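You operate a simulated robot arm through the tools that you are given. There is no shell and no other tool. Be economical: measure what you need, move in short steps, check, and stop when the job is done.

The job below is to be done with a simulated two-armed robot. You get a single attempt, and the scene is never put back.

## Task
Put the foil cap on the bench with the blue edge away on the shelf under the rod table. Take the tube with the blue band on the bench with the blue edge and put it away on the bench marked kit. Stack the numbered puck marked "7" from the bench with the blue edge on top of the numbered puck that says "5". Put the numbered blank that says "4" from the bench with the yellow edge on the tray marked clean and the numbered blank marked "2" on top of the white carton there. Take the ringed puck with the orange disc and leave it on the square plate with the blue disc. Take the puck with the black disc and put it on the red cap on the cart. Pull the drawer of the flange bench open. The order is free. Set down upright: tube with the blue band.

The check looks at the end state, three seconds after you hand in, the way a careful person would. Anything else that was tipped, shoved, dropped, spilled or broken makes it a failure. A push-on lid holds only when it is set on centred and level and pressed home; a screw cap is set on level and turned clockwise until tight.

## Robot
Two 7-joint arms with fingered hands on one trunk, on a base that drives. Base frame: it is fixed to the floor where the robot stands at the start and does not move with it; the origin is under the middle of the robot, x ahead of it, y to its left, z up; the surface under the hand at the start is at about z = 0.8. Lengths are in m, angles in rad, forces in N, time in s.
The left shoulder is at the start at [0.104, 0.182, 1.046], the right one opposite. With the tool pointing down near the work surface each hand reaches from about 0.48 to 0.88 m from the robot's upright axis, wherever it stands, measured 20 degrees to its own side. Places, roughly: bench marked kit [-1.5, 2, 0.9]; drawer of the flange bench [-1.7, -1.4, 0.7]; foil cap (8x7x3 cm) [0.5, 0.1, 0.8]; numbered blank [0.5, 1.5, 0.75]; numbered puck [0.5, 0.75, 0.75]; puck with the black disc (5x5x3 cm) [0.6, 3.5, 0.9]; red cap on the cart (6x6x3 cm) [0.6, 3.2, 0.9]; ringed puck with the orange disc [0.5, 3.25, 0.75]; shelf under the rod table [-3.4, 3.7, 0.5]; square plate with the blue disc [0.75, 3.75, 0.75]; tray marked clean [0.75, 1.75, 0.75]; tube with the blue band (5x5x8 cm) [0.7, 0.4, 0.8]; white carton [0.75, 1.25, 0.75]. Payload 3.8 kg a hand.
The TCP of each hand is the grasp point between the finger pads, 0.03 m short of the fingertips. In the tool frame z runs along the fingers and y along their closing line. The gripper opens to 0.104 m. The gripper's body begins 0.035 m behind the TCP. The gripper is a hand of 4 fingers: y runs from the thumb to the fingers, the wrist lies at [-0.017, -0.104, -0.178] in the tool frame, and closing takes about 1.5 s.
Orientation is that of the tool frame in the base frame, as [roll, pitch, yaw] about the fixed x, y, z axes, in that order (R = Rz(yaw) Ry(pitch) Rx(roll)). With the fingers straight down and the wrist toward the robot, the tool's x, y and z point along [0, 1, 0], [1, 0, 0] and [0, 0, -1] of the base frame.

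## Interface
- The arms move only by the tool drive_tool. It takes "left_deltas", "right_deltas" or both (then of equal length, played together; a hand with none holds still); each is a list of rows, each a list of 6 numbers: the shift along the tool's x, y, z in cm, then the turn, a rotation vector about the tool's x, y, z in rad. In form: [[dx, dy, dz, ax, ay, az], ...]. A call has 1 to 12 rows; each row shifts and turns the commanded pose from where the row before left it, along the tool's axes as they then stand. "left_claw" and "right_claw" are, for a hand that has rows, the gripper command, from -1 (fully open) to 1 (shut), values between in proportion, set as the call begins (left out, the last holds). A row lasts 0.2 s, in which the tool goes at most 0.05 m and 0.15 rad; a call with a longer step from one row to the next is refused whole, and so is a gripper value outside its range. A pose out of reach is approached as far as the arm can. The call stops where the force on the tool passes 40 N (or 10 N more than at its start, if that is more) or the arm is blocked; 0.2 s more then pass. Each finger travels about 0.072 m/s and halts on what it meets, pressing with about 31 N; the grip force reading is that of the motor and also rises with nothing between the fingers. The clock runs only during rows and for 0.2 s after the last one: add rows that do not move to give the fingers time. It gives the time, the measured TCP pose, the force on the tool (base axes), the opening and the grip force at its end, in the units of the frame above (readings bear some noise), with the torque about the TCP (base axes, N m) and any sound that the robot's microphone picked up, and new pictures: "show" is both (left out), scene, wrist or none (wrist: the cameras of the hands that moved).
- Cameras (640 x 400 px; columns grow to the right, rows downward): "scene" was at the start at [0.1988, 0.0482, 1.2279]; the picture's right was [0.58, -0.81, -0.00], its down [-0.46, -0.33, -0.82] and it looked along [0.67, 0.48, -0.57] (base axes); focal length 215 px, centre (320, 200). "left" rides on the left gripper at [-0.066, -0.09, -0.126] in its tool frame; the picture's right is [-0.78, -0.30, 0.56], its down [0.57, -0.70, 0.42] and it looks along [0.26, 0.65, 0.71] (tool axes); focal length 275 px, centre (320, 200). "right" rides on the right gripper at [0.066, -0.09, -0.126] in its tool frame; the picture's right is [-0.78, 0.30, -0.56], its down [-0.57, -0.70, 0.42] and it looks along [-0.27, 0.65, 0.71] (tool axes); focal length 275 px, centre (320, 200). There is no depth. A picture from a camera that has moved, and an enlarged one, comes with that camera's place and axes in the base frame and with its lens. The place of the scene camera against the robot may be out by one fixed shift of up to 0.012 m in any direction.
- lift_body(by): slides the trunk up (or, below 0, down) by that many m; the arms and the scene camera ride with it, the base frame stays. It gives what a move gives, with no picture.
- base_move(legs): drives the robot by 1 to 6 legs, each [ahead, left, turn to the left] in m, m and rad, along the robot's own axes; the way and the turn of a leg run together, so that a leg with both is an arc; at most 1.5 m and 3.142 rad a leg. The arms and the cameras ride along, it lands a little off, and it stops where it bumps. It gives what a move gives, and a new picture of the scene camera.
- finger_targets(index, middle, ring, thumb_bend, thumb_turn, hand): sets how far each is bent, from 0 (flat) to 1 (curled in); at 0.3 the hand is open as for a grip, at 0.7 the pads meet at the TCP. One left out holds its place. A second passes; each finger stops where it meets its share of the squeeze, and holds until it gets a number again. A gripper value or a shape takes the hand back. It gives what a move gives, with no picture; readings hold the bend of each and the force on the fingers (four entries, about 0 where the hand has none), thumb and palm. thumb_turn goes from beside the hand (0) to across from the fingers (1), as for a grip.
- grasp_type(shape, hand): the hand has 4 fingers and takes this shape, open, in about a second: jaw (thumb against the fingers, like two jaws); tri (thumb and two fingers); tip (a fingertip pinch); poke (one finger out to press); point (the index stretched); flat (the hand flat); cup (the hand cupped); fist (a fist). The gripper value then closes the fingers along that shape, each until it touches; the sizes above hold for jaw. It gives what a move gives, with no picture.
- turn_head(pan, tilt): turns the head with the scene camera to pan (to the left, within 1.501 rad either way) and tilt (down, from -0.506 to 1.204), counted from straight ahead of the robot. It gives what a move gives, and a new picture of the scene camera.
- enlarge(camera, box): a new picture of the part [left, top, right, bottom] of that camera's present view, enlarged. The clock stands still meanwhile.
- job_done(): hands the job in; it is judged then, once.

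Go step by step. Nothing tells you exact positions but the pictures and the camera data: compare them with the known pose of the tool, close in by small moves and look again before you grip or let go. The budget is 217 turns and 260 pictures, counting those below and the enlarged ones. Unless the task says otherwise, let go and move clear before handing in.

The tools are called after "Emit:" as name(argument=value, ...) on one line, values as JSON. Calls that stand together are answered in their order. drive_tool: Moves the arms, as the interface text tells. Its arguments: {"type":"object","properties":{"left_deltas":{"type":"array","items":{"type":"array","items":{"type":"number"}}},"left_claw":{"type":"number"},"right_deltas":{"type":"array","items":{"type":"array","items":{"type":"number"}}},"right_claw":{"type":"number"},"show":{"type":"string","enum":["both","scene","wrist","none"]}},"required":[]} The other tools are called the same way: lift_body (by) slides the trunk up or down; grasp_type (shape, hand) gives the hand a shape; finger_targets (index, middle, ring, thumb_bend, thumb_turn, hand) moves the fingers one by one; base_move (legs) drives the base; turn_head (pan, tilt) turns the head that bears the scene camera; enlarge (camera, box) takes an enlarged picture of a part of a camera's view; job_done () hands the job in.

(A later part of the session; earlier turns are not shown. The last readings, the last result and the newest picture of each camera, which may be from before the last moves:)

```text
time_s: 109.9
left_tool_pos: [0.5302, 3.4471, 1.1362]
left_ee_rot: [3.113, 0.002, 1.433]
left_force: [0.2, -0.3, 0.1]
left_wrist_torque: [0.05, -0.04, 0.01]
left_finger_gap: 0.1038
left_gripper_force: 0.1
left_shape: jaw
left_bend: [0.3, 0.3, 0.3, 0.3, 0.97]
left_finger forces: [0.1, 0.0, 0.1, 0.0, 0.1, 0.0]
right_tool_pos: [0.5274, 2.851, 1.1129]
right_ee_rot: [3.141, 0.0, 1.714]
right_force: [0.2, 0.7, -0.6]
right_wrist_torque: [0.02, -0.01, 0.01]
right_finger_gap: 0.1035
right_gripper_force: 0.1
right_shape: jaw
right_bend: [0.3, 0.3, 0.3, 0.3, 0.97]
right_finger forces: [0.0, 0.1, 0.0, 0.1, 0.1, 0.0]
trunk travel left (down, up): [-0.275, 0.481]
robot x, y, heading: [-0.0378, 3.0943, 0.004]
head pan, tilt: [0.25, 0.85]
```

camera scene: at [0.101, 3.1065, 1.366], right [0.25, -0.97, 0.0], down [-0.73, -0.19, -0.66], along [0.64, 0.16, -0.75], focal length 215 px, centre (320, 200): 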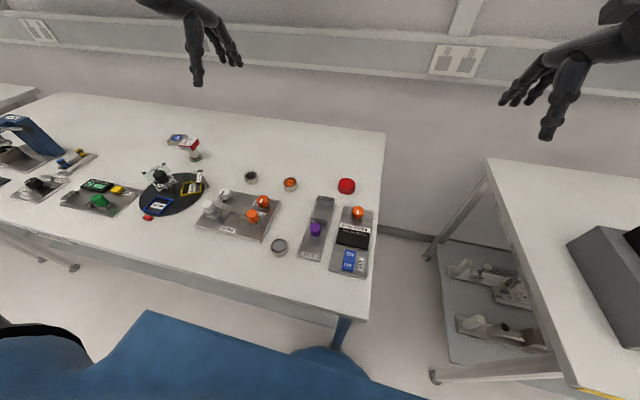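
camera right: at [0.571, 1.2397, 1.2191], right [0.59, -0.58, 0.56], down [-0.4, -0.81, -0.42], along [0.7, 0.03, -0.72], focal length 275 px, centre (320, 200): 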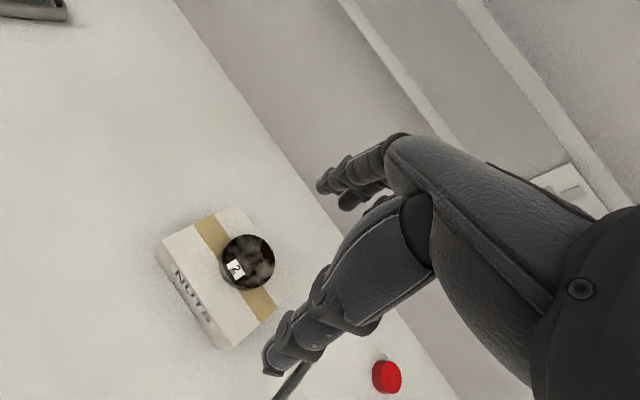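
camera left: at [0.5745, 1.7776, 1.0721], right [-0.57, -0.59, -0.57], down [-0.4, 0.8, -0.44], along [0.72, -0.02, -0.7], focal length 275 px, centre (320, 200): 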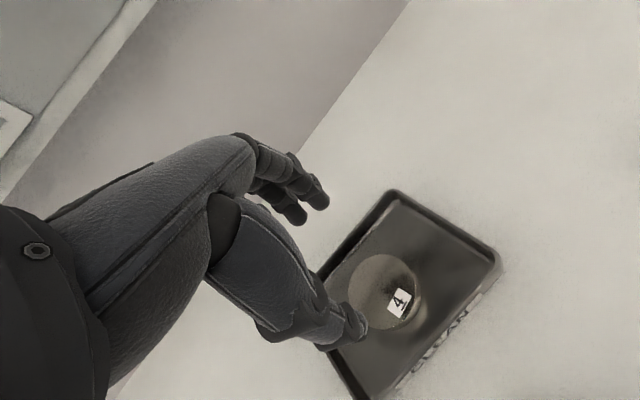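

Emit:
drive_tool(left_deltas=[[-3.8, 1.4, 2.5, 0.028, 0, 0], [-3.8, 1.4, 2.5, 0, 0, 0], [-3.7, 1.5, 2.5, 0, 0, 0], [0, 0, 4, 0, 0, 0], [0, 0, 4, 0, 0, 0]])

```text
time_s: 111.1
left_tool_pos: [0.5596, 3.3305, 0.9817]
left_ee_rot: [-3.14, 0.0, 1.433]
left_force: [-0.3, 1.1, 0.2]
left_wrist_torque: [0.01, 0.0, -0.02]
left_finger_gap: 0.1036
left_gripper_force: 0.0
left_shape: jaw
left_bend: [0.3, 0.3, 0.3, 0.3, 0.97]
left_finger forces: [0.0, 0.0, 0.0, 0.0, 0.0, 0.0]
right_tool_pos: [0.5288, 2.8502, 1.113]
right_ee_rot: [3.141, 0.001, 1.716]
right_force: [0.4, -0.5, -0.2]
right_wrist_torque: [0.0, 0.01, 0.02]
right_finger_gap: 0.1039
right_gripper_force: 0.1
right_shape: jaw
right_bend: [0.3, 0.3, 0.3, 0.3, 0.97]
right_finger forces: [0.0, 0.1, 0.0, 0.0, 0.1, 0.0]
trunk travel left (down, up): [-0.275, 0.481]
robot x, y, heading: [-0.0403, 3.0932, 0.002]
head pan, tilt: [0.25, 0.85]
camera scene: at [0.13, 3.108, 1.2847], right [0.25, -0.97, 0.0], down [-0.73, -0.19, -0.66], along [0.64, 0.16, -0.75], focal length 215 px, centre (320, 200)
camera left: at [0.4619, 3.2771, 1.1069], right [-0.4, -0.73, -0.56], down [-0.62, 0.66, -0.42], along [0.68, 0.17, -0.72], focal length 275 px, centre (320, 200)
```

scene: 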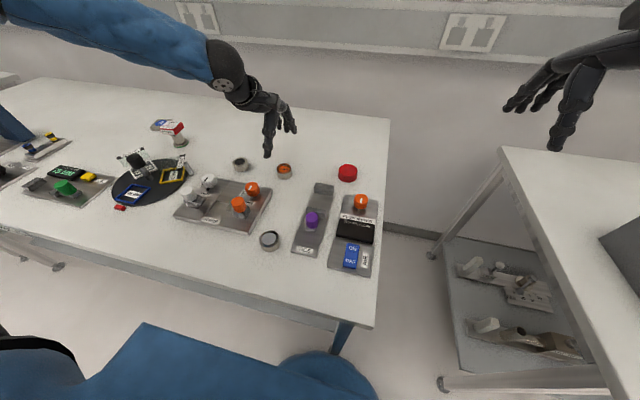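
left: 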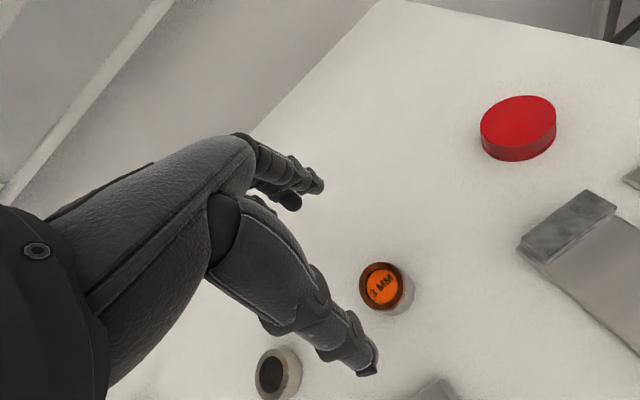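

Emit:
drive_tool(left_deltas=[[-0.35, -0.4, 4, 0, 0, 0], [0, 0, 3, 0, 0, 0], [0, 0, 1.8, 0, 0, 0]])

Emit:
enlarge(camera="scene", box=[210, 110, 370, 210])

```text
time_s: 111.9
left_tool_pos: [0.5532, 3.3297, 0.8933]
left_ee_rot: [-3.14, 0.003, 1.433]
left_force: [0.2, 0.2, 0.4]
left_wrist_torque: [-0.02, 0.0, 0.03]
left_finger_gap: 0.1038
left_gripper_force: 0.0
left_shape: jaw
left_bend: [0.3, 0.3, 0.3, 0.3, 0.97]
left_finger forces: [0.0, 0.0, 0.0, 0.1, 0.0, 0.0]
right_tool_pos: [0.5282, 2.8511, 1.1133]
right_ee_rot: [-3.139, 0.0, 1.716]
right_force: [1.0, 0.6, -0.3]
right_wrist_torque: [0.0, 0.0, 0.01]
right_finger_gap: 0.104
right_gripper_force: 0.0
right_shape: jaw
right_bend: [0.3, 0.3, 0.3, 0.3, 0.97]
right_finger forces: [0.1, 0.0, 0.0, 0.1, 0.1, 0.0]
trunk travel left (down, up): [-0.275, 0.481]
robot x, y, heading: [-0.036, 3.0916, 0.003]
head pan, tilt: [0.25, 0.85]
camera scene: at [0.1297, 3.1084, 1.2848], right [0.25, -0.97, 0.0], down [-0.73, -0.19, -0.66], along [0.64, 0.16, -0.75], focal length 215 px, centre (320, 200)
camera left: at [0.456, 3.2762, 1.0187], right [-0.4, -0.73, -0.56], down [-0.62, 0.66, -0.42], along [0.68, 0.17, -0.71], focal length 275 px, centre (320, 200)
```

scene: 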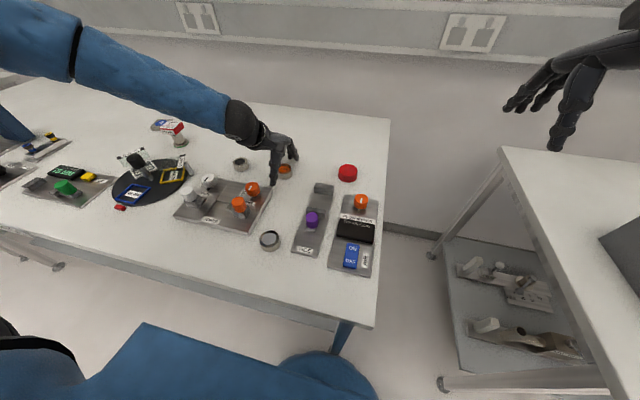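
left: 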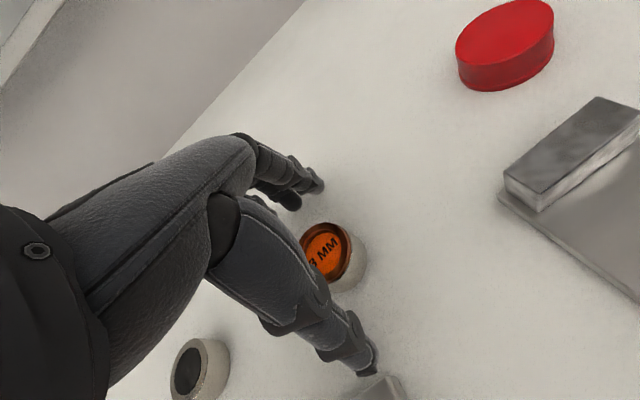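

```text
4.00 times, centred on (290, 160) of scene
camera zoom: at [0.1297, 3.1084, 1.2848], right [0.25, -0.97, 0.0], down [-0.73, -0.19, -0.66], along [0.64, 0.16, -0.75], focal length 861 px, centre (440, 360)
```

zoom: 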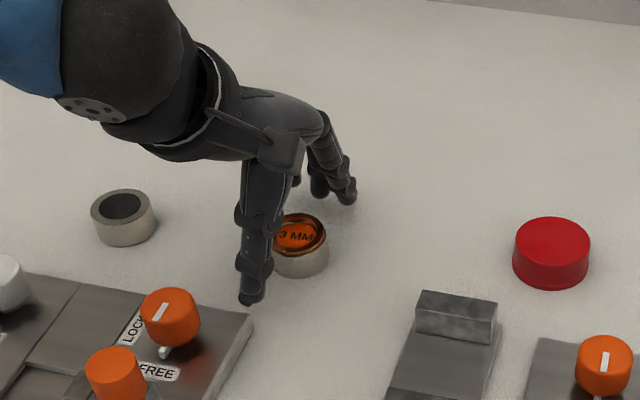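

Aligned; small sideways correction, 3 mm lower, and grip.

Emit:
drive_tool(left_deltas=[[-0.6, 0.2, 0, 0, 0, 0], [0, 0, 0.3, 0, 0, 0], [0, 0, 0, 0, 0, 0]], left_claw=-0.4, show="none")

Emit:
drive_tool(left_deltas=[[0, 0, 0, 0, 0, 0], [0, 0, 0, 0, 0, 0], [0, 0, 0, 0, 0, 0], [0, 0, 0, 0, 0, 0], [0, 0, 0, 0, 0, 0], [0, 0, 0, 0, 0, 0]], left_claw=1, show="wrist")

```text
time_s: 112.7
left_tool_pos: [0.5545, 3.3224, 0.8919]
left_ee_rot: [-3.14, 0.002, 1.432]
left_force: [-0.4, 0.7, -0.4]
left_wrist_torque: [0.01, -0.01, -0.04]
left_finger_gap: 0.0731
left_gripper_force: 0.1
left_shape: jaw
left_bend: [0.27, 0.37, 0.34, 0.56, 0.99]
left_finger forces: [0.0, 0.0, 0.0, 0.1, 0.0, 0.1]
right_tool_pos: [0.5287, 2.8504, 1.1129]
right_ee_rot: [-3.14, 0.0, 1.717]
right_force: [-0.4, 0.0, -0.1]
right_wrist_torque: [-0.01, 0.0, 0.03]
right_finger_gap: 0.104
right_gripper_force: 0.1
right_shape: jaw
right_bend: [0.3, 0.3, 0.3, 0.3, 0.97]
right_finger forces: [0.1, 0.0, 0.1, 0.0, 0.0, 0.0]
trunk travel left (down, up): [-0.275, 0.481]
robot x, y, heading: [-0.0396, 3.0913, 0.002]
head pan, tilt: [0.25, 0.85]
```

```text
time_s: 114.1
left_tool_pos: [0.5536, 3.3235, 0.8911]
left_ee_rot: [-3.14, 0.001, 1.432]
left_force: [0.2, -0.1, 0.3]
left_wrist_torque: [0.0, 0.03, -0.01]
left_finger_gap: 0.0336
left_gripper_force: 30.7
left_shape: jaw
left_bend: [0.74, 0.49, 0.57, 0.74, 1.0]
left_finger forces: [13.6, 9.6, 2.7, 0.0, 25.5, 0.0]
right_tool_pos: [0.5283, 2.8507, 1.1139]
right_ee_rot: [-3.141, -0.001, 1.715]
right_force: [-0.2, -0.6, 0.1]
right_wrist_torque: [0.0, -0.03, 0.0]
right_finger_gap: 0.104
right_gripper_force: 0.1
right_shape: jaw
right_bend: [0.3, 0.3, 0.3, 0.3, 0.97]
right_finger forces: [0.0, 0.0, 0.0, 0.0, 0.1, 0.0]
trunk travel left (down, up): [-0.275, 0.481]
robot x, y, heading: [-0.0412, 3.095, 0.001]
head pan, tilt: [0.25, 0.85]
camera left: at [0.4578, 3.2693, 1.0155], right [-0.4, -0.73, -0.56], down [-0.62, 0.66, -0.42], along [0.68, 0.17, -0.72], focal length 275 px, centre (320, 200)
```

left: 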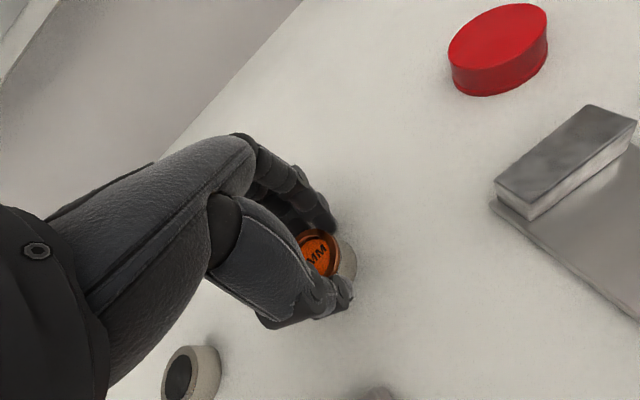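

Gripped. Lift 15 cm, then drive left 0.47 toward the plate.

Emit:
drive_tool(left_deltas=[[0, 0, -2, 0, 0, 0], [0, 0, -4, 0, 0, 0], [0, 0, -4, 0, 0, 0], [0, 0, -4, 0, 0, 0], [0, 0, -2, 0, 0, 0]], show="wrist")

Emit:
base_move(legs=[[0, 0.47, 0]])

Emit:
enlarge(camera="left", box=[0, 0, 640, 400])

```text
time_s: 115.3
left_tool_pos: [0.5558, 3.3215, 1.0501]
left_ee_rot: [-3.14, 0.002, 1.435]
left_force: [0.4, 0.6, -2.7]
left_wrist_torque: [-0.01, -0.02, -0.02]
left_finger_gap: 0.0337
left_gripper_force: 31.3
left_shape: jaw
left_bend: [0.74, 0.49, 0.57, 0.74, 1.0]
left_finger forces: [13.7, 9.6, 2.8, 0.0, 24.9, 0.1]
right_tool_pos: [0.5283, 2.8501, 1.1137]
right_ee_rot: [-3.14, 0.0, 1.715]
right_force: [0.8, -0.2, 0.3]
right_wrist_torque: [0.04, 0.01, 0.02]
right_finger_gap: 0.1033
right_gripper_force: 0.0
right_shape: jaw
right_bend: [0.3, 0.3, 0.3, 0.3, 0.97]
right_finger forces: [0.0, 0.0, 0.0, 0.0, 0.0, 0.0]
trunk travel left (down, up): [-0.275, 0.481]
robot x, y, heading: [-0.0414, 3.0886, 0.003]
head pan, tilt: [0.25, 0.85]
camera left: at [0.4593, 3.2682, 1.175], right [-0.4, -0.73, -0.56], down [-0.62, 0.66, -0.42], along [0.68, 0.17, -0.72], focal length 275 px, centre (320, 200)
```

left: 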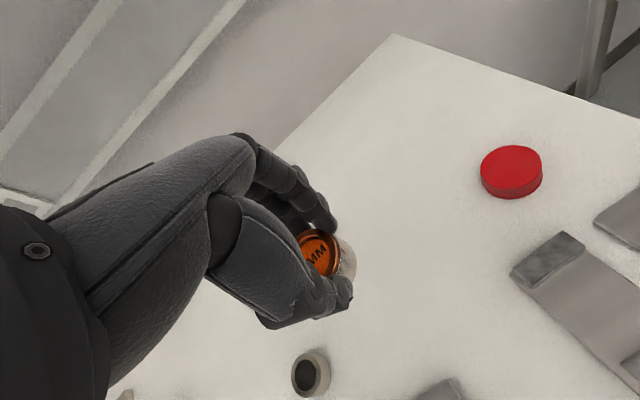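

```text
time_s: 118.0
left_tool_pos: [0.5556, 3.777, 1.0498]
left_ee_rot: [-3.14, 0.002, 1.433]
left_force: [1.2, -0.4, -2.4]
left_wrist_torque: [-0.02, 0.01, 0.03]
left_finger_gap: 0.0337
left_gripper_force: 31.2
left_shape: jaw
left_bend: [0.74, 0.49, 0.57, 0.74, 1.0]
left_finger forces: [13.8, 9.5, 3.0, 0.1, 24.8, 0.0]
right_tool_pos: [0.5274, 3.3067, 1.1135]
right_ee_rot: [-3.14, 0.002, 1.714]
right_force: [0.0, 0.3, 0.1]
right_wrist_torque: [0.02, -0.01, 0.02]
right_finger_gap: 0.1039
right_gripper_force: 0.0
right_shape: jaw
right_bend: [0.3, 0.3, 0.3, 0.3, 0.97]
right_finger forces: [0.0, 0.0, 0.0, 0.1, 0.1, 0.1]
trunk travel left (down, up): [-0.275, 0.481]
robot x, y, heading: [-0.038, 3.5496, -0.007]
head pan, tilt: [0.25, 0.85]
camera scene: at [0.1294, 3.5641, 1.2848], right [0.25, -0.97, 0.0], down [-0.73, -0.19, -0.66], along [0.64, 0.16, -0.75], focal length 215 px, centre (320, 200)
```

scene: 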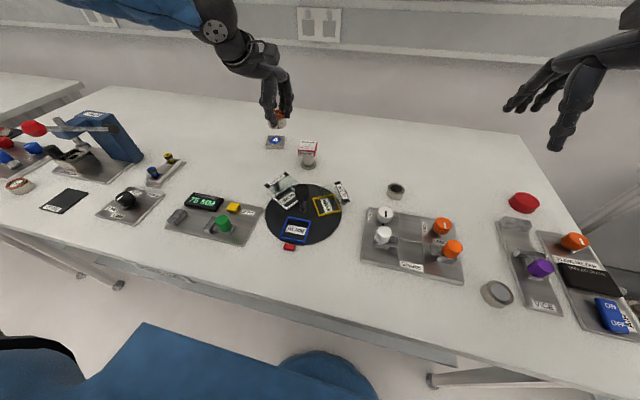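

```text
1.00 times, centred on (320, 200) of left (not enlarged: the box is as wide or as high as the picture)
camera zoom: at [0.4594, 3.7237, 1.1742], right [-0.4, -0.73, -0.56], down [-0.62, 0.66, -0.42], along [0.68, 0.17, -0.72], focal length 275 px, centre (320, 200)
```

zoom: 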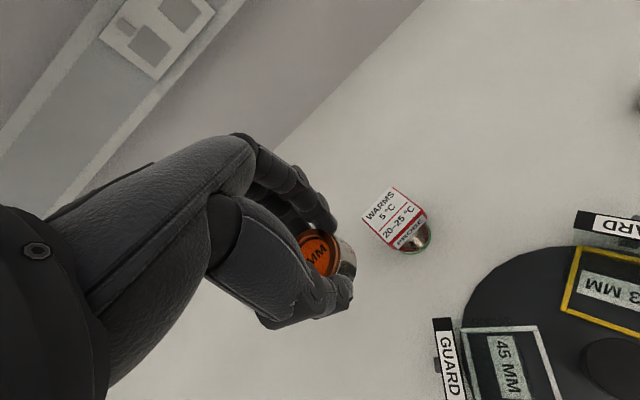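

Plate is ahead-left at ≈[0.70,3.87]; probe stands at [0.61,3.73] to avoid. Move closer at height.

Emit:
drive_tool(left_deltas=[[2.5, 2, 0, 0, 0, 0], [2.5, 2, 0, 0, 0, 0], [2, 2, 0, 0, 0, 0], [0, 2, 0, 0, 0, 0]])

Emit:
enlarge(camera="scene", box=[220, 80, 380, 180])

```text
time_s: 119.0
left_tool_pos: [0.6451, 3.8362, 1.0478]
left_ee_rot: [-3.139, 0.001, 1.431]
left_force: [0.0, -1.3, -2.7]
left_wrist_torque: [-0.06, 0.0, -0.01]
left_finger_gap: 0.0335
left_gripper_force: 31.7
left_shape: jaw
left_bend: [0.74, 0.49, 0.57, 0.74, 1.0]
left_finger forces: [13.9, 9.6, 3.1, 0.0, 24.8, 0.0]
right_tool_pos: [0.5277, 3.3043, 1.1132]
right_ee_rot: [-3.14, -0.001, 1.715]
right_force: [-1.0, -0.5, -0.5]
right_wrist_torque: [0.01, 0.06, -0.02]
right_finger_gap: 0.1039
right_gripper_force: 0.1
right_shape: jaw
right_bend: [0.3, 0.3, 0.3, 0.3, 0.97]
right_finger forces: [0.0, 0.0, 0.0, 0.1, 0.0, 0.0]
trunk travel left (down, up): [-0.275, 0.481]
robot x, y, heading: [-0.0374, 3.5483, -0.001]
head pan, tilt: [0.25, 0.85]
camera scene: at [0.1299, 3.5628, 1.2847], right [0.25, -0.97, 0.0], down [-0.73, -0.19, -0.66], along [0.64, 0.16, -0.75], focal length 215 px, centre (320, 200)
camera left: at [0.5486, 3.7821, 1.1738], right [-0.4, -0.73, -0.56], down [-0.62, 0.66, -0.42], along [0.68, 0.17, -0.72], focal length 275 px, centre (320, 200)
```

scene: 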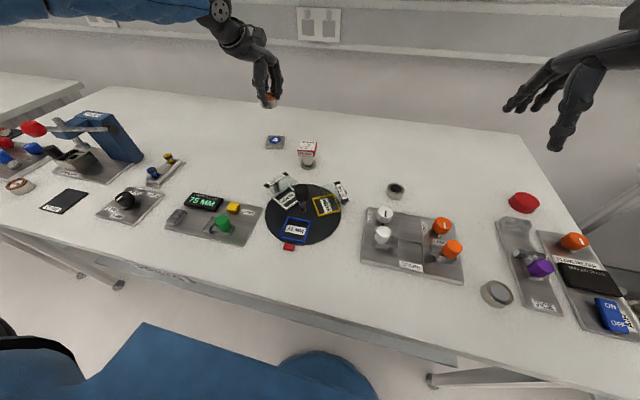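
left: 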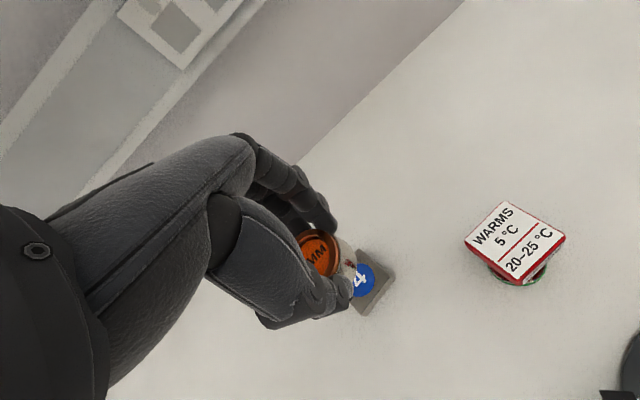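

```text
4.00 times, centred on (300, 130) of scene
camera zoom: at [0.1299, 3.5628, 1.2847], right [0.25, -0.97, 0.0], down [-0.73, -0.19, -0.66], along [0.64, 0.16, -0.75], focal length 861 px, centre (400, 480)
```

zoom: 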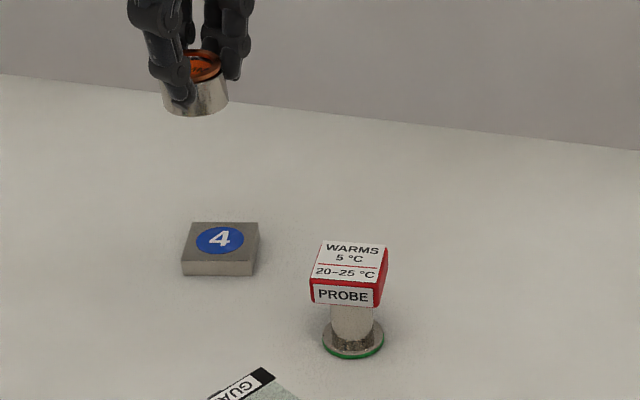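

Plate centre ≈[0.695,3.868]. Align above and lower to near contact.

Emit:
drive_tool(left_deltas=[[2, 2.2, 1, 0, 0, 0], [2, 2.2, 2, 0, 0, 0], [0, 0, 4, 0, 0, 0], [0, 0, 3, 0, 0, 0]])

Emit:
enlarge(camera="scene", box=[220, 80, 380, 180])

```text
time_s: 120.0
left_tool_pos: [0.6931, 3.869, 0.9476]
left_ee_rot: [-3.139, 0.002, 1.432]
left_force: [0.6, -0.5, -2.0]
left_wrist_torque: [0.01, 0.03, -0.01]
left_finger_gap: 0.0334
left_gripper_force: 31.1
left_shape: jaw
left_bend: [0.74, 0.49, 0.57, 0.74, 1.0]
left_finger forces: [13.8, 9.5, 3.3, 0.0, 24.7, 0.0]
right_tool_pos: [0.5286, 3.3054, 1.1139]
right_ee_rot: [-3.138, -0.001, 1.714]
right_force: [0.0, -0.2, -0.5]
right_wrist_torque: [0.0, 0.0, -0.02]
right_finger_gap: 0.1037
right_gripper_force: 0.1
right_shape: jaw
right_bend: [0.3, 0.3, 0.3, 0.3, 0.97]
right_finger forces: [0.0, 0.0, 0.0, 0.0, 0.1, 0.1]
trunk travel left (down, up): [-0.275, 0.481]
robot x, y, heading: [-0.0366, 3.5503, 0.0]
head pan, tilt: [0.25, 0.85]
camera scene: at [0.1299, 3.5636, 1.2847], right [0.25, -0.97, 0.0], down [-0.73, -0.19, -0.66], along [0.64, 0.16, -0.75], focal length 215 px, centre (320, 200)
camera left: at [0.5968, 3.815, 1.0739], right [-0.4, -0.73, -0.56], down [-0.62, 0.66, -0.42], along [0.68, 0.17, -0.72], focal length 275 px, centre (320, 200)
```

scene: 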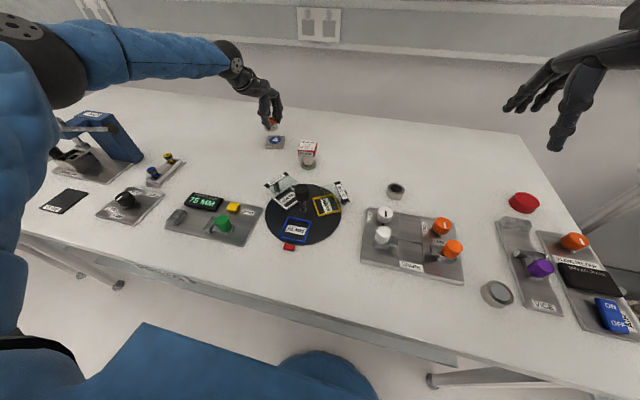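
left: 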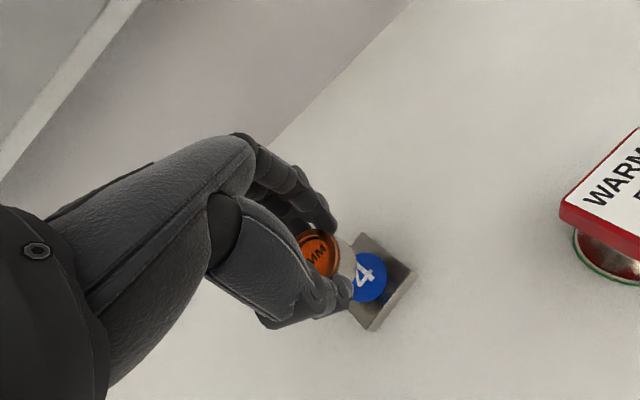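

```text
4.00 times, centred on (300, 130) of scene
camera zoom: at [0.1299, 3.5636, 1.2847], right [0.25, -0.97, 0.0], down [-0.73, -0.19, -0.66], along [0.64, 0.16, -0.75], focal length 861 px, centre (400, 480)
```

zoom: 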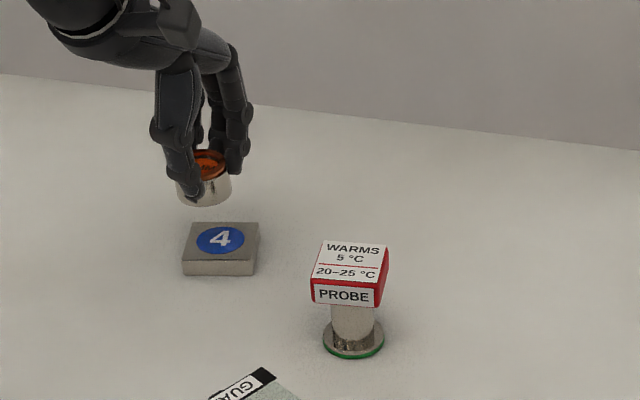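

Emit:
drive_tool(left_deltas=[[-0.1, -0.3, 2, 0, 0, 0], [0, 0, 0.6, 0, 0, 0], [0, 0, 0.3, 0, 0, 0], [0, 0, 0.2, 0, 0, 0], [0, 0, 0, 0, 0, 0]], show="wrist")

Emit:
enlarge(camera="scene", box=[220, 80, 380, 180])

```text
time_s: 121.2
left_tool_pos: [0.6918, 3.8671, 0.9185]
left_ee_rot: [-3.139, 0.001, 1.432]
left_force: [0.1, -0.2, -3.3]
left_wrist_torque: [-0.03, 0.03, 0.02]
left_finger_gap: 0.0336
left_gripper_force: 30.7
left_shape: jaw
left_bend: [0.74, 0.49, 0.57, 0.74, 1.0]
left_finger forces: [13.8, 9.5, 3.5, 0.0, 24.7, 0.1]
right_tool_pos: [0.5287, 3.3059, 1.1138]
right_ee_rot: [-3.139, 0.001, 1.714]
right_force: [0.5, -0.5, -0.3]
right_wrist_torque: [0.0, 0.0, 0.02]
right_finger_gap: 0.1037
right_gripper_force: 0.1
right_shape: jaw
right_bend: [0.3, 0.3, 0.3, 0.3, 0.97]
right_finger forces: [0.0, 0.0, 0.1, 0.0, 0.1, 0.0]
trunk travel left (down, up): [-0.275, 0.481]
robot x, y, heading: [-0.0368, 3.5484, -0.003]
head pan, tilt: [0.25, 0.85]
camera left: at [0.5942, 3.814, 1.0435], right [-0.4, -0.73, -0.56], down [-0.62, 0.66, -0.42], along [0.68, 0.17, -0.72], focal length 275 px, centre (320, 200)
```

left: 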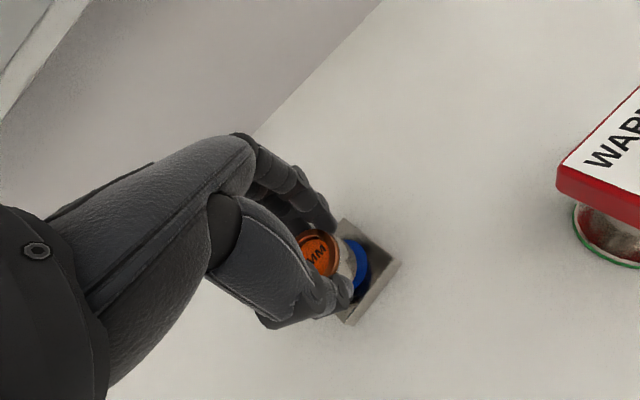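

```text
4.00 times, centred on (300, 130) of scene
camera zoom: at [0.1295, 3.5634, 1.2848], right [0.25, -0.97, 0.0], down [-0.73, -0.19, -0.66], along [0.64, 0.16, -0.75], focal length 861 px, centre (400, 480)
```

zoom: 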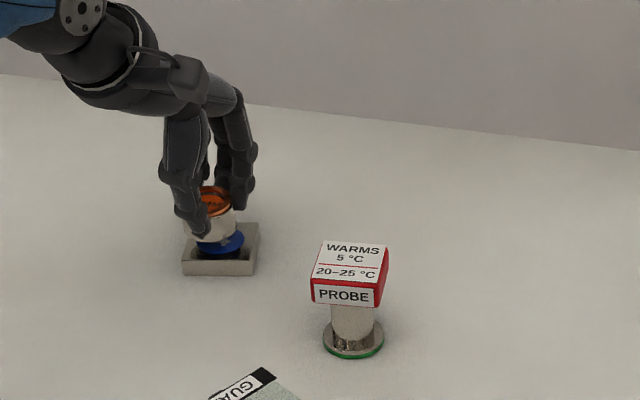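

Still slightly above. Lower in tiny steps to contact.

Emit:
drive_tool(left_deltas=[[0, 0, 0.25, 0, 0, 0], [0, 0, 0.2, 0, 0, 0], [0, 0, 0, 0, 0, 0]], show="none")

```text
time_s: 122.0
left_tool_pos: [0.6916, 3.8677, 0.9127]
left_ee_rot: [-3.139, 0.002, 1.433]
left_force: [-0.6, 0.0, -1.9]
left_wrist_torque: [-0.03, 0.0, -0.03]
left_finger_gap: 0.0333
left_gripper_force: 31.0
left_shape: jaw
left_bend: [0.74, 0.49, 0.57, 0.74, 1.0]
left_finger forces: [13.9, 9.4, 3.4, 0.1, 24.6, 0.1]
right_tool_pos: [0.529, 3.3055, 1.1133]
right_ee_rot: [-3.139, 0.0, 1.715]
right_force: [1.0, 0.9, -0.4]
right_wrist_torque: [0.02, -0.04, 0.02]
right_finger_gap: 0.1038
right_gripper_force: 0.0
right_shape: jaw
right_bend: [0.3, 0.3, 0.3, 0.3, 0.97]
right_finger forces: [0.0, 0.1, 0.0, 0.0, 0.0, 0.0]
trunk travel left (down, up): [-0.275, 0.481]
robot x, y, heading: [-0.0395, 3.5484, -0.0]
head pan, tilt: [0.25, 0.85]
```

Emit:
drive_tool(left_deltas=[[0, 0, 0.2, 0, 0, 0], [0, 0, 0.15, 0, 0, 0], [0, 0, 0, 0, 0, 0]], show="none")

Emit:
enlarge(camera="scene", box=[240, 100, 320, 160])

```text
time_s: 122.8
left_tool_pos: [0.6905, 3.8679, 0.9103]
left_ee_rot: [-3.14, 0.002, 1.432]
left_force: [0.2, 0.2, -2.7]
left_wrist_torque: [-0.01, 0.0, -0.01]
left_finger_gap: 0.0335
left_gripper_force: 30.6
left_shape: jaw
left_bend: [0.74, 0.49, 0.57, 0.74, 1.0]
left_finger forces: [13.7, 9.6, 3.3, 0.1, 24.6, 0.1]
right_tool_pos: [0.5284, 3.3064, 1.1133]
right_ee_rot: [3.142, 0.0, 1.714]
right_force: [-0.3, -0.4, 0.6]
right_wrist_torque: [0.02, 0.02, 0.04]
right_finger_gap: 0.1035
right_gripper_force: 0.0
right_shape: jaw
right_bend: [0.3, 0.3, 0.3, 0.3, 0.97]
right_finger forces: [0.0, 0.0, 0.1, 0.0, 0.0, 0.0]
trunk travel left (down, up): [-0.275, 0.481]
robot x, y, heading: [-0.036, 3.5482, 0.002]
head pan, tilt: [0.25, 0.85]
```

```text
6.67 times, centred on (280, 130) of scene
camera zoom: at [0.1294, 3.5633, 1.2848], right [0.25, -0.97, 0.0], down [-0.73, -0.19, -0.66], along [0.64, 0.16, -0.75], focal length 1436 px, centre (587, 667)
```

zoom: 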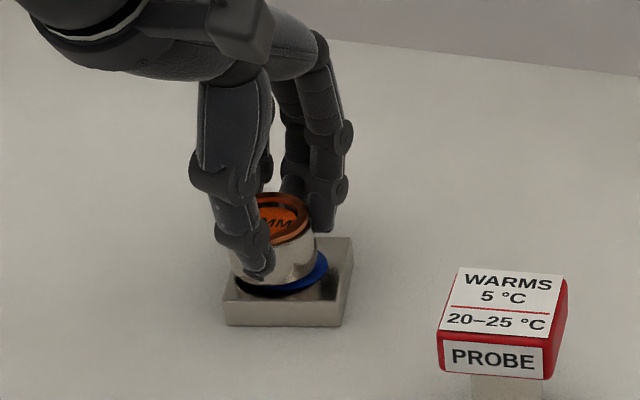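

Emit:
drive_tool(left_deltas=[[-0.5, 0.2, 0, 0, 0, 0], [0, 0, 0.2, 0, 0, 0], [0, 0, 0.15, 0, 0, 0], [0, 0, 0, 0, 0, 0]], show="none")

Emit:
enlarge(camera="scene", box=[240, 100, 320, 160])

```text
time_s: 123.8
left_tool_pos: [0.6925, 3.8621, 0.9059]
left_ee_rot: [3.141, 0.002, 1.433]
left_force: [-0.2, 0.9, -0.6]
left_wrist_torque: [0.01, -0.02, -0.03]
left_finger_gap: 0.0336
left_gripper_force: 30.8
left_shape: jaw
left_bend: [0.74, 0.49, 0.57, 0.74, 1.0]
left_finger forces: [13.5, 9.6, 3.5, 0.0, 24.9, 0.0]
right_tool_pos: [0.528, 3.3057, 1.1143]
right_ee_rot: [-3.14, 0.001, 1.715]
right_force: [0.2, 0.3, -0.1]
right_wrist_torque: [0.03, -0.02, -0.02]
right_finger_gap: 0.1035
right_gripper_force: 0.0
right_shape: jaw
right_bend: [0.3, 0.3, 0.3, 0.3, 0.97]
right_finger forces: [0.1, 0.0, 0.0, 0.0, 0.0, 0.1]
trunk travel left (down, up): [-0.275, 0.481]
robot x, y, heading: [-0.0393, 3.5446, 0.002]
head pan, tilt: [0.25, 0.85]
```

```text
6.67 times, centred on (280, 130) of scene
camera zoom: at [0.1292, 3.5633, 1.2849], right [0.25, -0.97, 0.0], down [-0.73, -0.19, -0.66], along [0.64, 0.16, -0.75], focal length 1436 px, centre (587, 667)
```

zoom: 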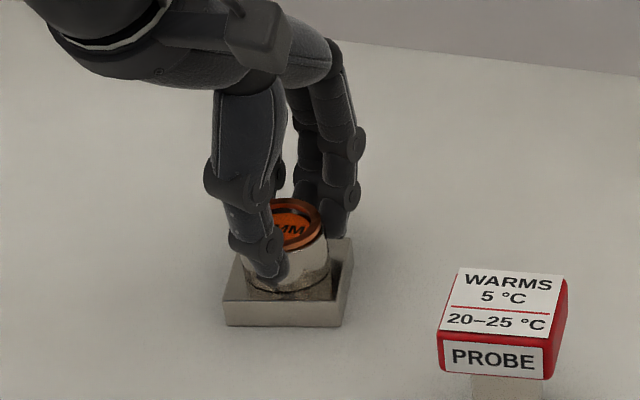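

Contact and well centred. Release and rise.

Emit:
drive_tool(left_deltas=[[0, 0, 0, 0, 0, 0], [0, 0, 0, 0, 0, 0], [0, 0, 0, 0, 0, 0], [0, 0, 0, 0, 0, 0]], left_claw=-0.6, show="none")

Emit:
drive_tool(left_deltas=[[0, 0, -1, 0, 0, 0], [0, 0, -3, 0, 0, 0], [0, 0, -4, 0, 0, 0], [0, 0, -4, 0, 0, 0], [0, 0, -4, 0, 0, 0]])

Emit:
enlarge(camera="scene", box=[240, 100, 320, 160])

```text
time_s: 124.8
left_tool_pos: [0.6927, 3.8607, 0.9067]
left_ee_rot: [-3.139, 0.002, 1.434]
left_force: [-0.2, 0.8, -0.5]
left_wrist_torque: [-0.03, 0.01, -0.01]
left_finger_gap: 0.0833
left_gripper_force: 0.1
left_shape: jaw
left_bend: [0.27, 0.34, 0.31, 0.47, 0.98]
left_finger forces: [0.0, 0.1, 0.0, 0.0, 0.1, 0.0]
right_tool_pos: [0.5288, 3.3061, 1.1121]
right_ee_rot: [-3.141, 0.0, 1.716]
right_force: [-0.2, 0.1, -0.2]
right_wrist_torque: [0.0, 0.0, 0.0]
right_finger_gap: 0.1039
right_gripper_force: 0.1
right_shape: jaw
right_bend: [0.3, 0.3, 0.3, 0.3, 0.97]
right_finger forces: [0.0, 0.0, 0.0, 0.2, 0.0, 0.0]
trunk travel left (down, up): [-0.275, 0.481]
robot x, y, heading: [-0.0359, 3.5461, -0.0]
head pan, tilt: [0.25, 0.85]
```

```text
time_s: 126.0
left_tool_pos: [0.692, 3.862, 1.0666]
left_ee_rot: [-3.14, 0.003, 1.431]
left_force: [0.3, 0.7, -0.1]
left_wrist_torque: [0.01, 0.0, 0.0]
left_finger_gap: 0.0831
left_gripper_force: 0.1
left_shape: jaw
left_bend: [0.27, 0.34, 0.31, 0.47, 0.98]
left_finger forces: [0.1, 0.1, 0.1, 0.1, 0.0, 0.0]
right_tool_pos: [0.5279, 3.3048, 1.1138]
right_ee_rot: [3.142, -0.001, 1.715]
right_force: [-0.5, 0.0, -0.8]
right_wrist_torque: [-0.02, -0.02, 0.02]
right_finger_gap: 0.1035
right_gripper_force: 0.1
right_shape: jaw
right_bend: [0.3, 0.3, 0.3, 0.3, 0.97]
right_finger forces: [0.0, 0.0, 0.0, 0.0, 0.0, 0.0]
trunk travel left (down, up): [-0.275, 0.481]
robot x, y, heading: [-0.037, 3.5455, -0.001]
head pan, tilt: [0.25, 0.85]
camera scene: at [0.1289, 3.5631, 1.2849], right [0.25, -0.97, 0.0], down [-0.73, -0.19, -0.66], along [0.64, 0.16, -0.75], focal length 215 px, centre (320, 200)
camera left: at [0.5948, 3.8093, 1.1926], right [-0.4, -0.73, -0.56], down [-0.62, 0.66, -0.42], along [0.68, 0.17, -0.71], focal length 275 px, centre (320, 200)
```

scene: 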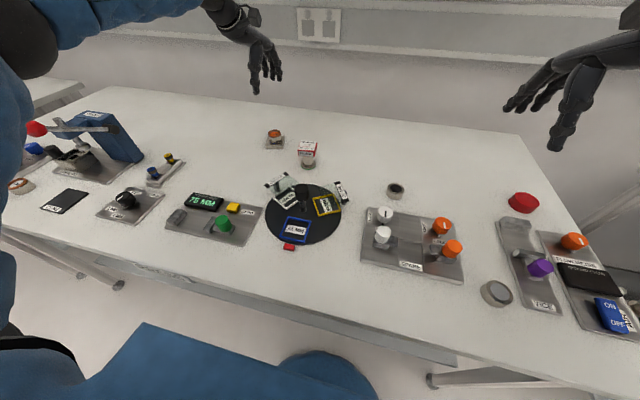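
left: 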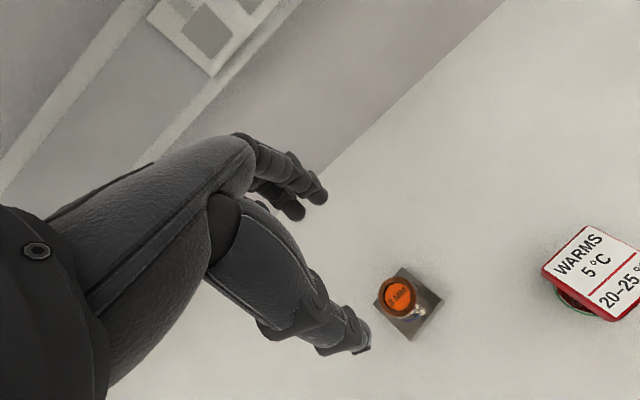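

```text
6.67 times, centred on (280, 130) of scene
camera zoom: at [0.1289, 3.5631, 1.2849], right [0.25, -0.97, 0.0], down [-0.73, -0.19, -0.66], along [0.64, 0.16, -0.75], focal length 1436 px, centre (587, 667)
```

zoom: 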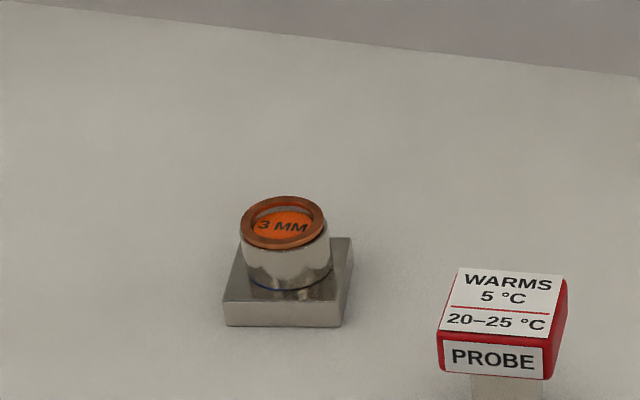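

Orange puck is on the blue-disc plate. For the black puck I use the right arm: retract the left hand, shift base left 0.1.

Emit:
drive_tool(left_deltas=[[0, -3, -3, 0, 0, 0], [0, -3, -3, 0, 0, 0], [-2, -3, -2, 0, 0, 0]], left_claw=-1, show="none")

Emit:
base_move(legs=[[0, 0.1, 0]])

Emit:
drive_tool(right_deltas=[[1.9, 0.5, 2.5, 0, 0, 0], [1.9, 0.5, 2.5, 0, 0, 0], [1.9, 0.6, 2.5, 0, 0, 0], [0, 0, 3, 0, 0, 0], [0, 0, 3, 0, 0, 0]])

```text
time_s: 126.8
left_tool_pos: [0.5975, 3.8543, 1.1471]
left_ee_rot: [-3.14, -0.002, 1.434]
left_force: [-0.2, 0.0, -0.8]
left_wrist_torque: [-0.01, 0.01, 0.0]
left_finger_gap: 0.104
left_gripper_force: 0.0
left_shape: jaw
left_bend: [0.3, 0.3, 0.3, 0.3, 0.97]
left_finger forces: [0.0, 0.0, 0.0, 0.1, 0.0, 0.0]
right_tool_pos: [0.5268, 3.305, 1.1127]
right_ee_rot: [-3.142, 0.0, 1.714]
right_force: [0.2, -0.7, 0.1]
right_wrist_torque: [-0.01, 0.0, -0.04]
right_finger_gap: 0.104
right_gripper_force: 0.1
right_shape: jaw
right_bend: [0.3, 0.3, 0.3, 0.3, 0.97]
right_finger forces: [0.0, 0.0, 0.1, 0.1, 0.0, 0.0]
trunk travel left (down, up): [-0.275, 0.481]
robot x, y, heading: [-0.0402, 3.5466, -0.001]
head pan, tilt: [0.25, 0.85]
```

```text
time_s: 128.0
left_tool_pos: [0.5978, 3.9585, 1.145]
left_ee_rot: [-3.14, 0.003, 1.434]
left_force: [0.4, 0.8, 0.5]
left_wrist_torque: [-0.04, 0.01, 0.03]
left_finger_gap: 0.1039
left_gripper_force: 0.1
left_shape: jaw
left_bend: [0.3, 0.3, 0.3, 0.3, 0.97]
left_finger forces: [0.0, 0.1, 0.0, 0.1, 0.1, 0.0]
right_tool_pos: [0.5279, 3.409, 1.1139]
right_ee_rot: [-3.14, 0.002, 1.715]
right_force: [0.0, 0.2, -0.4]
right_wrist_torque: [-0.06, 0.0, 0.01]
right_finger_gap: 0.1036
right_gripper_force: 0.2
right_shape: jaw
right_bend: [0.3, 0.3, 0.3, 0.3, 0.97]
right_finger forces: [0.0, 0.0, 0.1, 0.0, 0.0, 0.0]
trunk travel left (down, up): [-0.275, 0.481]
robot x, y, heading: [-0.0384, 3.6511, 0.0]
head pan, tilt: [0.25, 0.85]
camera scene: at [0.1291, 3.6661, 1.2848], right [0.25, -0.97, 0.0], down [-0.73, -0.19, -0.66], along [0.64, 0.16, -0.75], focal length 215 px, centre (320, 200)
```

scene: 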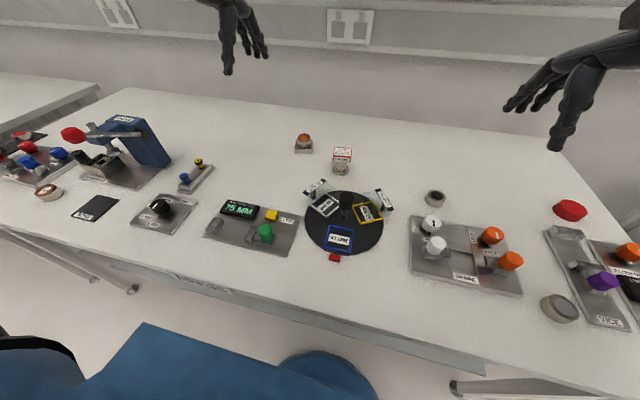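

```text
time_s: 129.2
left_tool_pos: [0.598, 3.9561, 1.1452]
left_ee_rot: [-3.14, 0.002, 1.432]
left_force: [-0.3, -0.6, 0.0]
left_wrist_torque: [0.03, -0.02, -0.01]
left_finger_gap: 0.1037
left_gripper_force: 0.1
left_shape: jaw
left_bend: [0.3, 0.3, 0.3, 0.3, 0.97]
left_finger forces: [0.1, 0.1, 0.0, 0.0, 0.0, 0.1]
right_tool_pos: [0.5342, 3.4649, 0.9769]
right_ee_rot: [-3.14, 0.0, 1.715]
right_force: [-0.6, 0.0, 0.7]
right_wrist_torque: [-0.01, 0.01, 0.01]
right_finger_gap: 0.1039
right_gripper_force: 0.0
right_shape: jaw
right_bend: [0.3, 0.3, 0.3, 0.3, 0.97]
right_finger forces: [0.0, 0.0, 0.0, 0.0, 0.0, 0.0]
trunk travel left (down, up): [-0.275, 0.481]
robot x, y, heading: [-0.0395, 3.6496, 0.001]
head pan, tilt: [0.25, 0.85]
camera scene: at [0.1293, 3.6644, 1.2848], right [0.25, -0.97, 0.0], down [-0.73, -0.19, -0.66], along [0.64, 0.16, -0.75], focal length 215 px, centre (320, 200)
camera right: at [0.4377, 3.517, 1.1036], right [0.41, -0.72, 0.56], down [-0.61, -0.67, -0.42], along [0.68, -0.17, -0.71], focal length 275 px, centre (320, 200)
```

scene: 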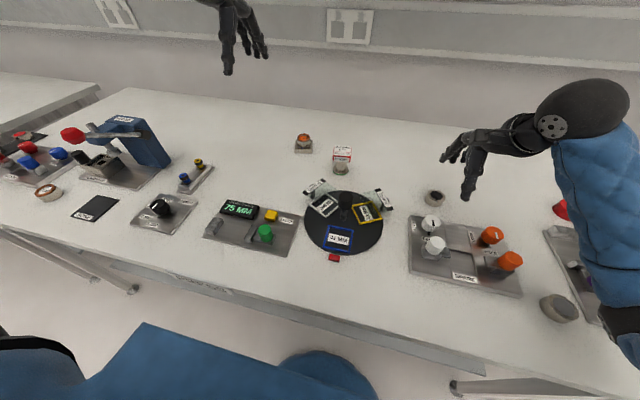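
right: 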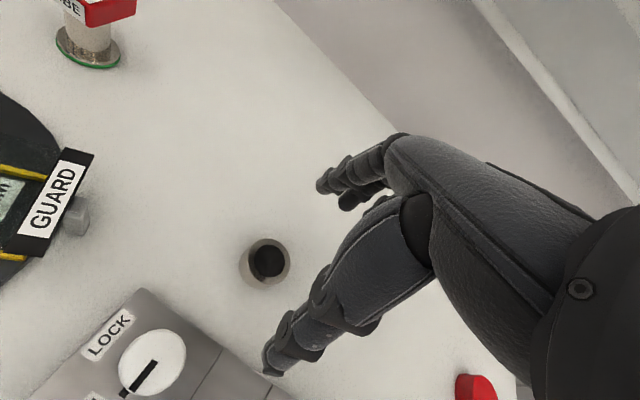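

Black puck at ≈[0.555,3.473]. Pre-close to 7 cm to keep the thumb off the SPARE board, align and descend partway.

Emit:
drive_tool(right_deltas=[[0.7, 2.1, 0, 0, 0, 0], [0, 0, 3, 0, 0, 0], [0, 0, 2, 0, 0, 0], [0, 0, 0, 0, 0, 0]], right_claw=-0.4, show="wrist")

Emit:
enlarge(camera="scene", box=[380, 110, 540, 230])

```text
time_s: 130.2
left_tool_pos: [0.5993, 3.956, 1.1451]
left_ee_rot: [-3.14, 0.002, 1.433]
left_force: [-0.2, -0.3, 0.4]
left_wrist_torque: [0.0, 0.02, 0.0]
left_finger_gap: 0.1035
left_gripper_force: 0.1
left_shape: jaw
left_bend: [0.3, 0.3, 0.3, 0.3, 0.97]
left_finger forces: [0.0, 0.0, 0.1, 0.0, 0.0, 0.0]
right_tool_pos: [0.5572, 3.4748, 0.9278]
right_ee_rot: [3.141, -0.001, 1.715]
right_force: [-0.4, -0.4, 0.1]
right_wrist_torque: [-0.03, 0.02, 0.01]
right_finger_gap: 0.0731
right_gripper_force: 0.0
right_shape: jaw
right_bend: [0.27, 0.37, 0.34, 0.56, 0.99]
right_finger forces: [0.0, 0.0, 0.0, 0.1, 0.0, 0.0]
trunk travel left (down, up): [-0.275, 0.481]
robot x, y, heading: [-0.039, 3.6476, 0.003]
head pan, tilt: [0.25, 0.85]
camera right: at [0.4582, 3.526, 1.0546], right [0.4, -0.73, 0.56], down [-0.61, -0.67, -0.42], along [0.68, -0.17, -0.71], focal length 275 px, centre (320, 200)
```

right: 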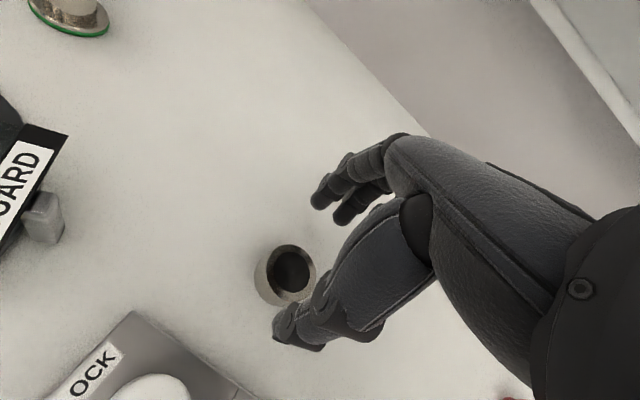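

```text
3.33 times, centred on (460, 170) of scene
camera zoom: at [0.129, 3.6643, 1.2849], right [0.25, -0.97, 0.0], down [-0.73, -0.19, -0.66], along [0.64, 0.16, -0.75], focal length 718 px, centre (-147, 300)
```

zoom: 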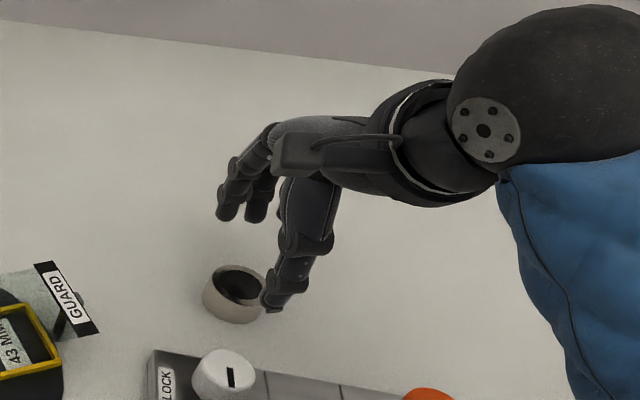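

Emit:
drive_tool(right_deltas=[[-0.15, -0.4, 2, 0, 0, 0], [0, 0, 1.6, 0, 0, 0], [0, 0, 0, 0, 0, 0]], show="wrist")

```text
time_s: 131.0
left_tool_pos: [0.5996, 3.9562, 1.1446]
left_ee_rot: [-3.139, 0.002, 1.433]
left_force: [0.3, 1.1, -0.5]
left_wrist_torque: [0.01, 0.0, -0.02]
left_finger_gap: 0.1036
left_gripper_force: 0.0
left_shape: jaw
left_bend: [0.3, 0.3, 0.3, 0.3, 0.97]
left_finger forces: [0.0, 0.0, 0.0, 0.0, 0.1, 0.0]
right_tool_pos: [0.5517, 3.4727, 0.8931]
right_ee_rot: [-3.14, 0.0, 1.716]
right_force: [-0.2, 0.7, -0.4]
right_wrist_torque: [0.03, -0.03, -0.02]
right_finger_gap: 0.0731
right_gripper_force: 0.0
right_shape: jaw
right_bend: [0.27, 0.37, 0.34, 0.56, 0.99]
right_finger forces: [0.0, 0.0, 0.0, 0.0, 0.1, 0.0]
trunk travel left (down, up): [-0.275, 0.481]
robot x, y, heading: [-0.042, 3.6512, 0.001]
head pan, tilt: [0.25, 0.85]
camera right: at [0.4539, 3.5246, 1.0186], right [0.4, -0.72, 0.56], down [-0.61, -0.67, -0.42], along [0.68, -0.17, -0.71], focal length 275 px, centre (320, 200)
```

right: 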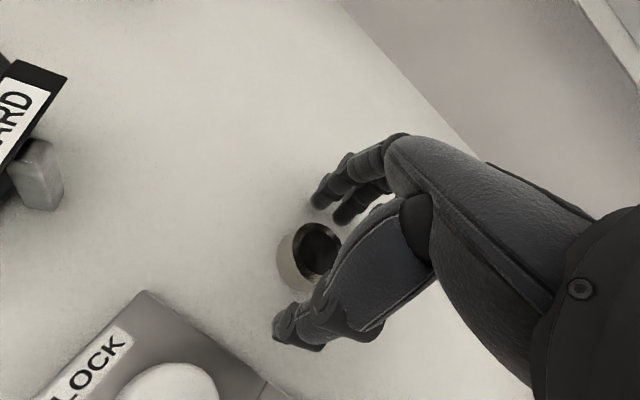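

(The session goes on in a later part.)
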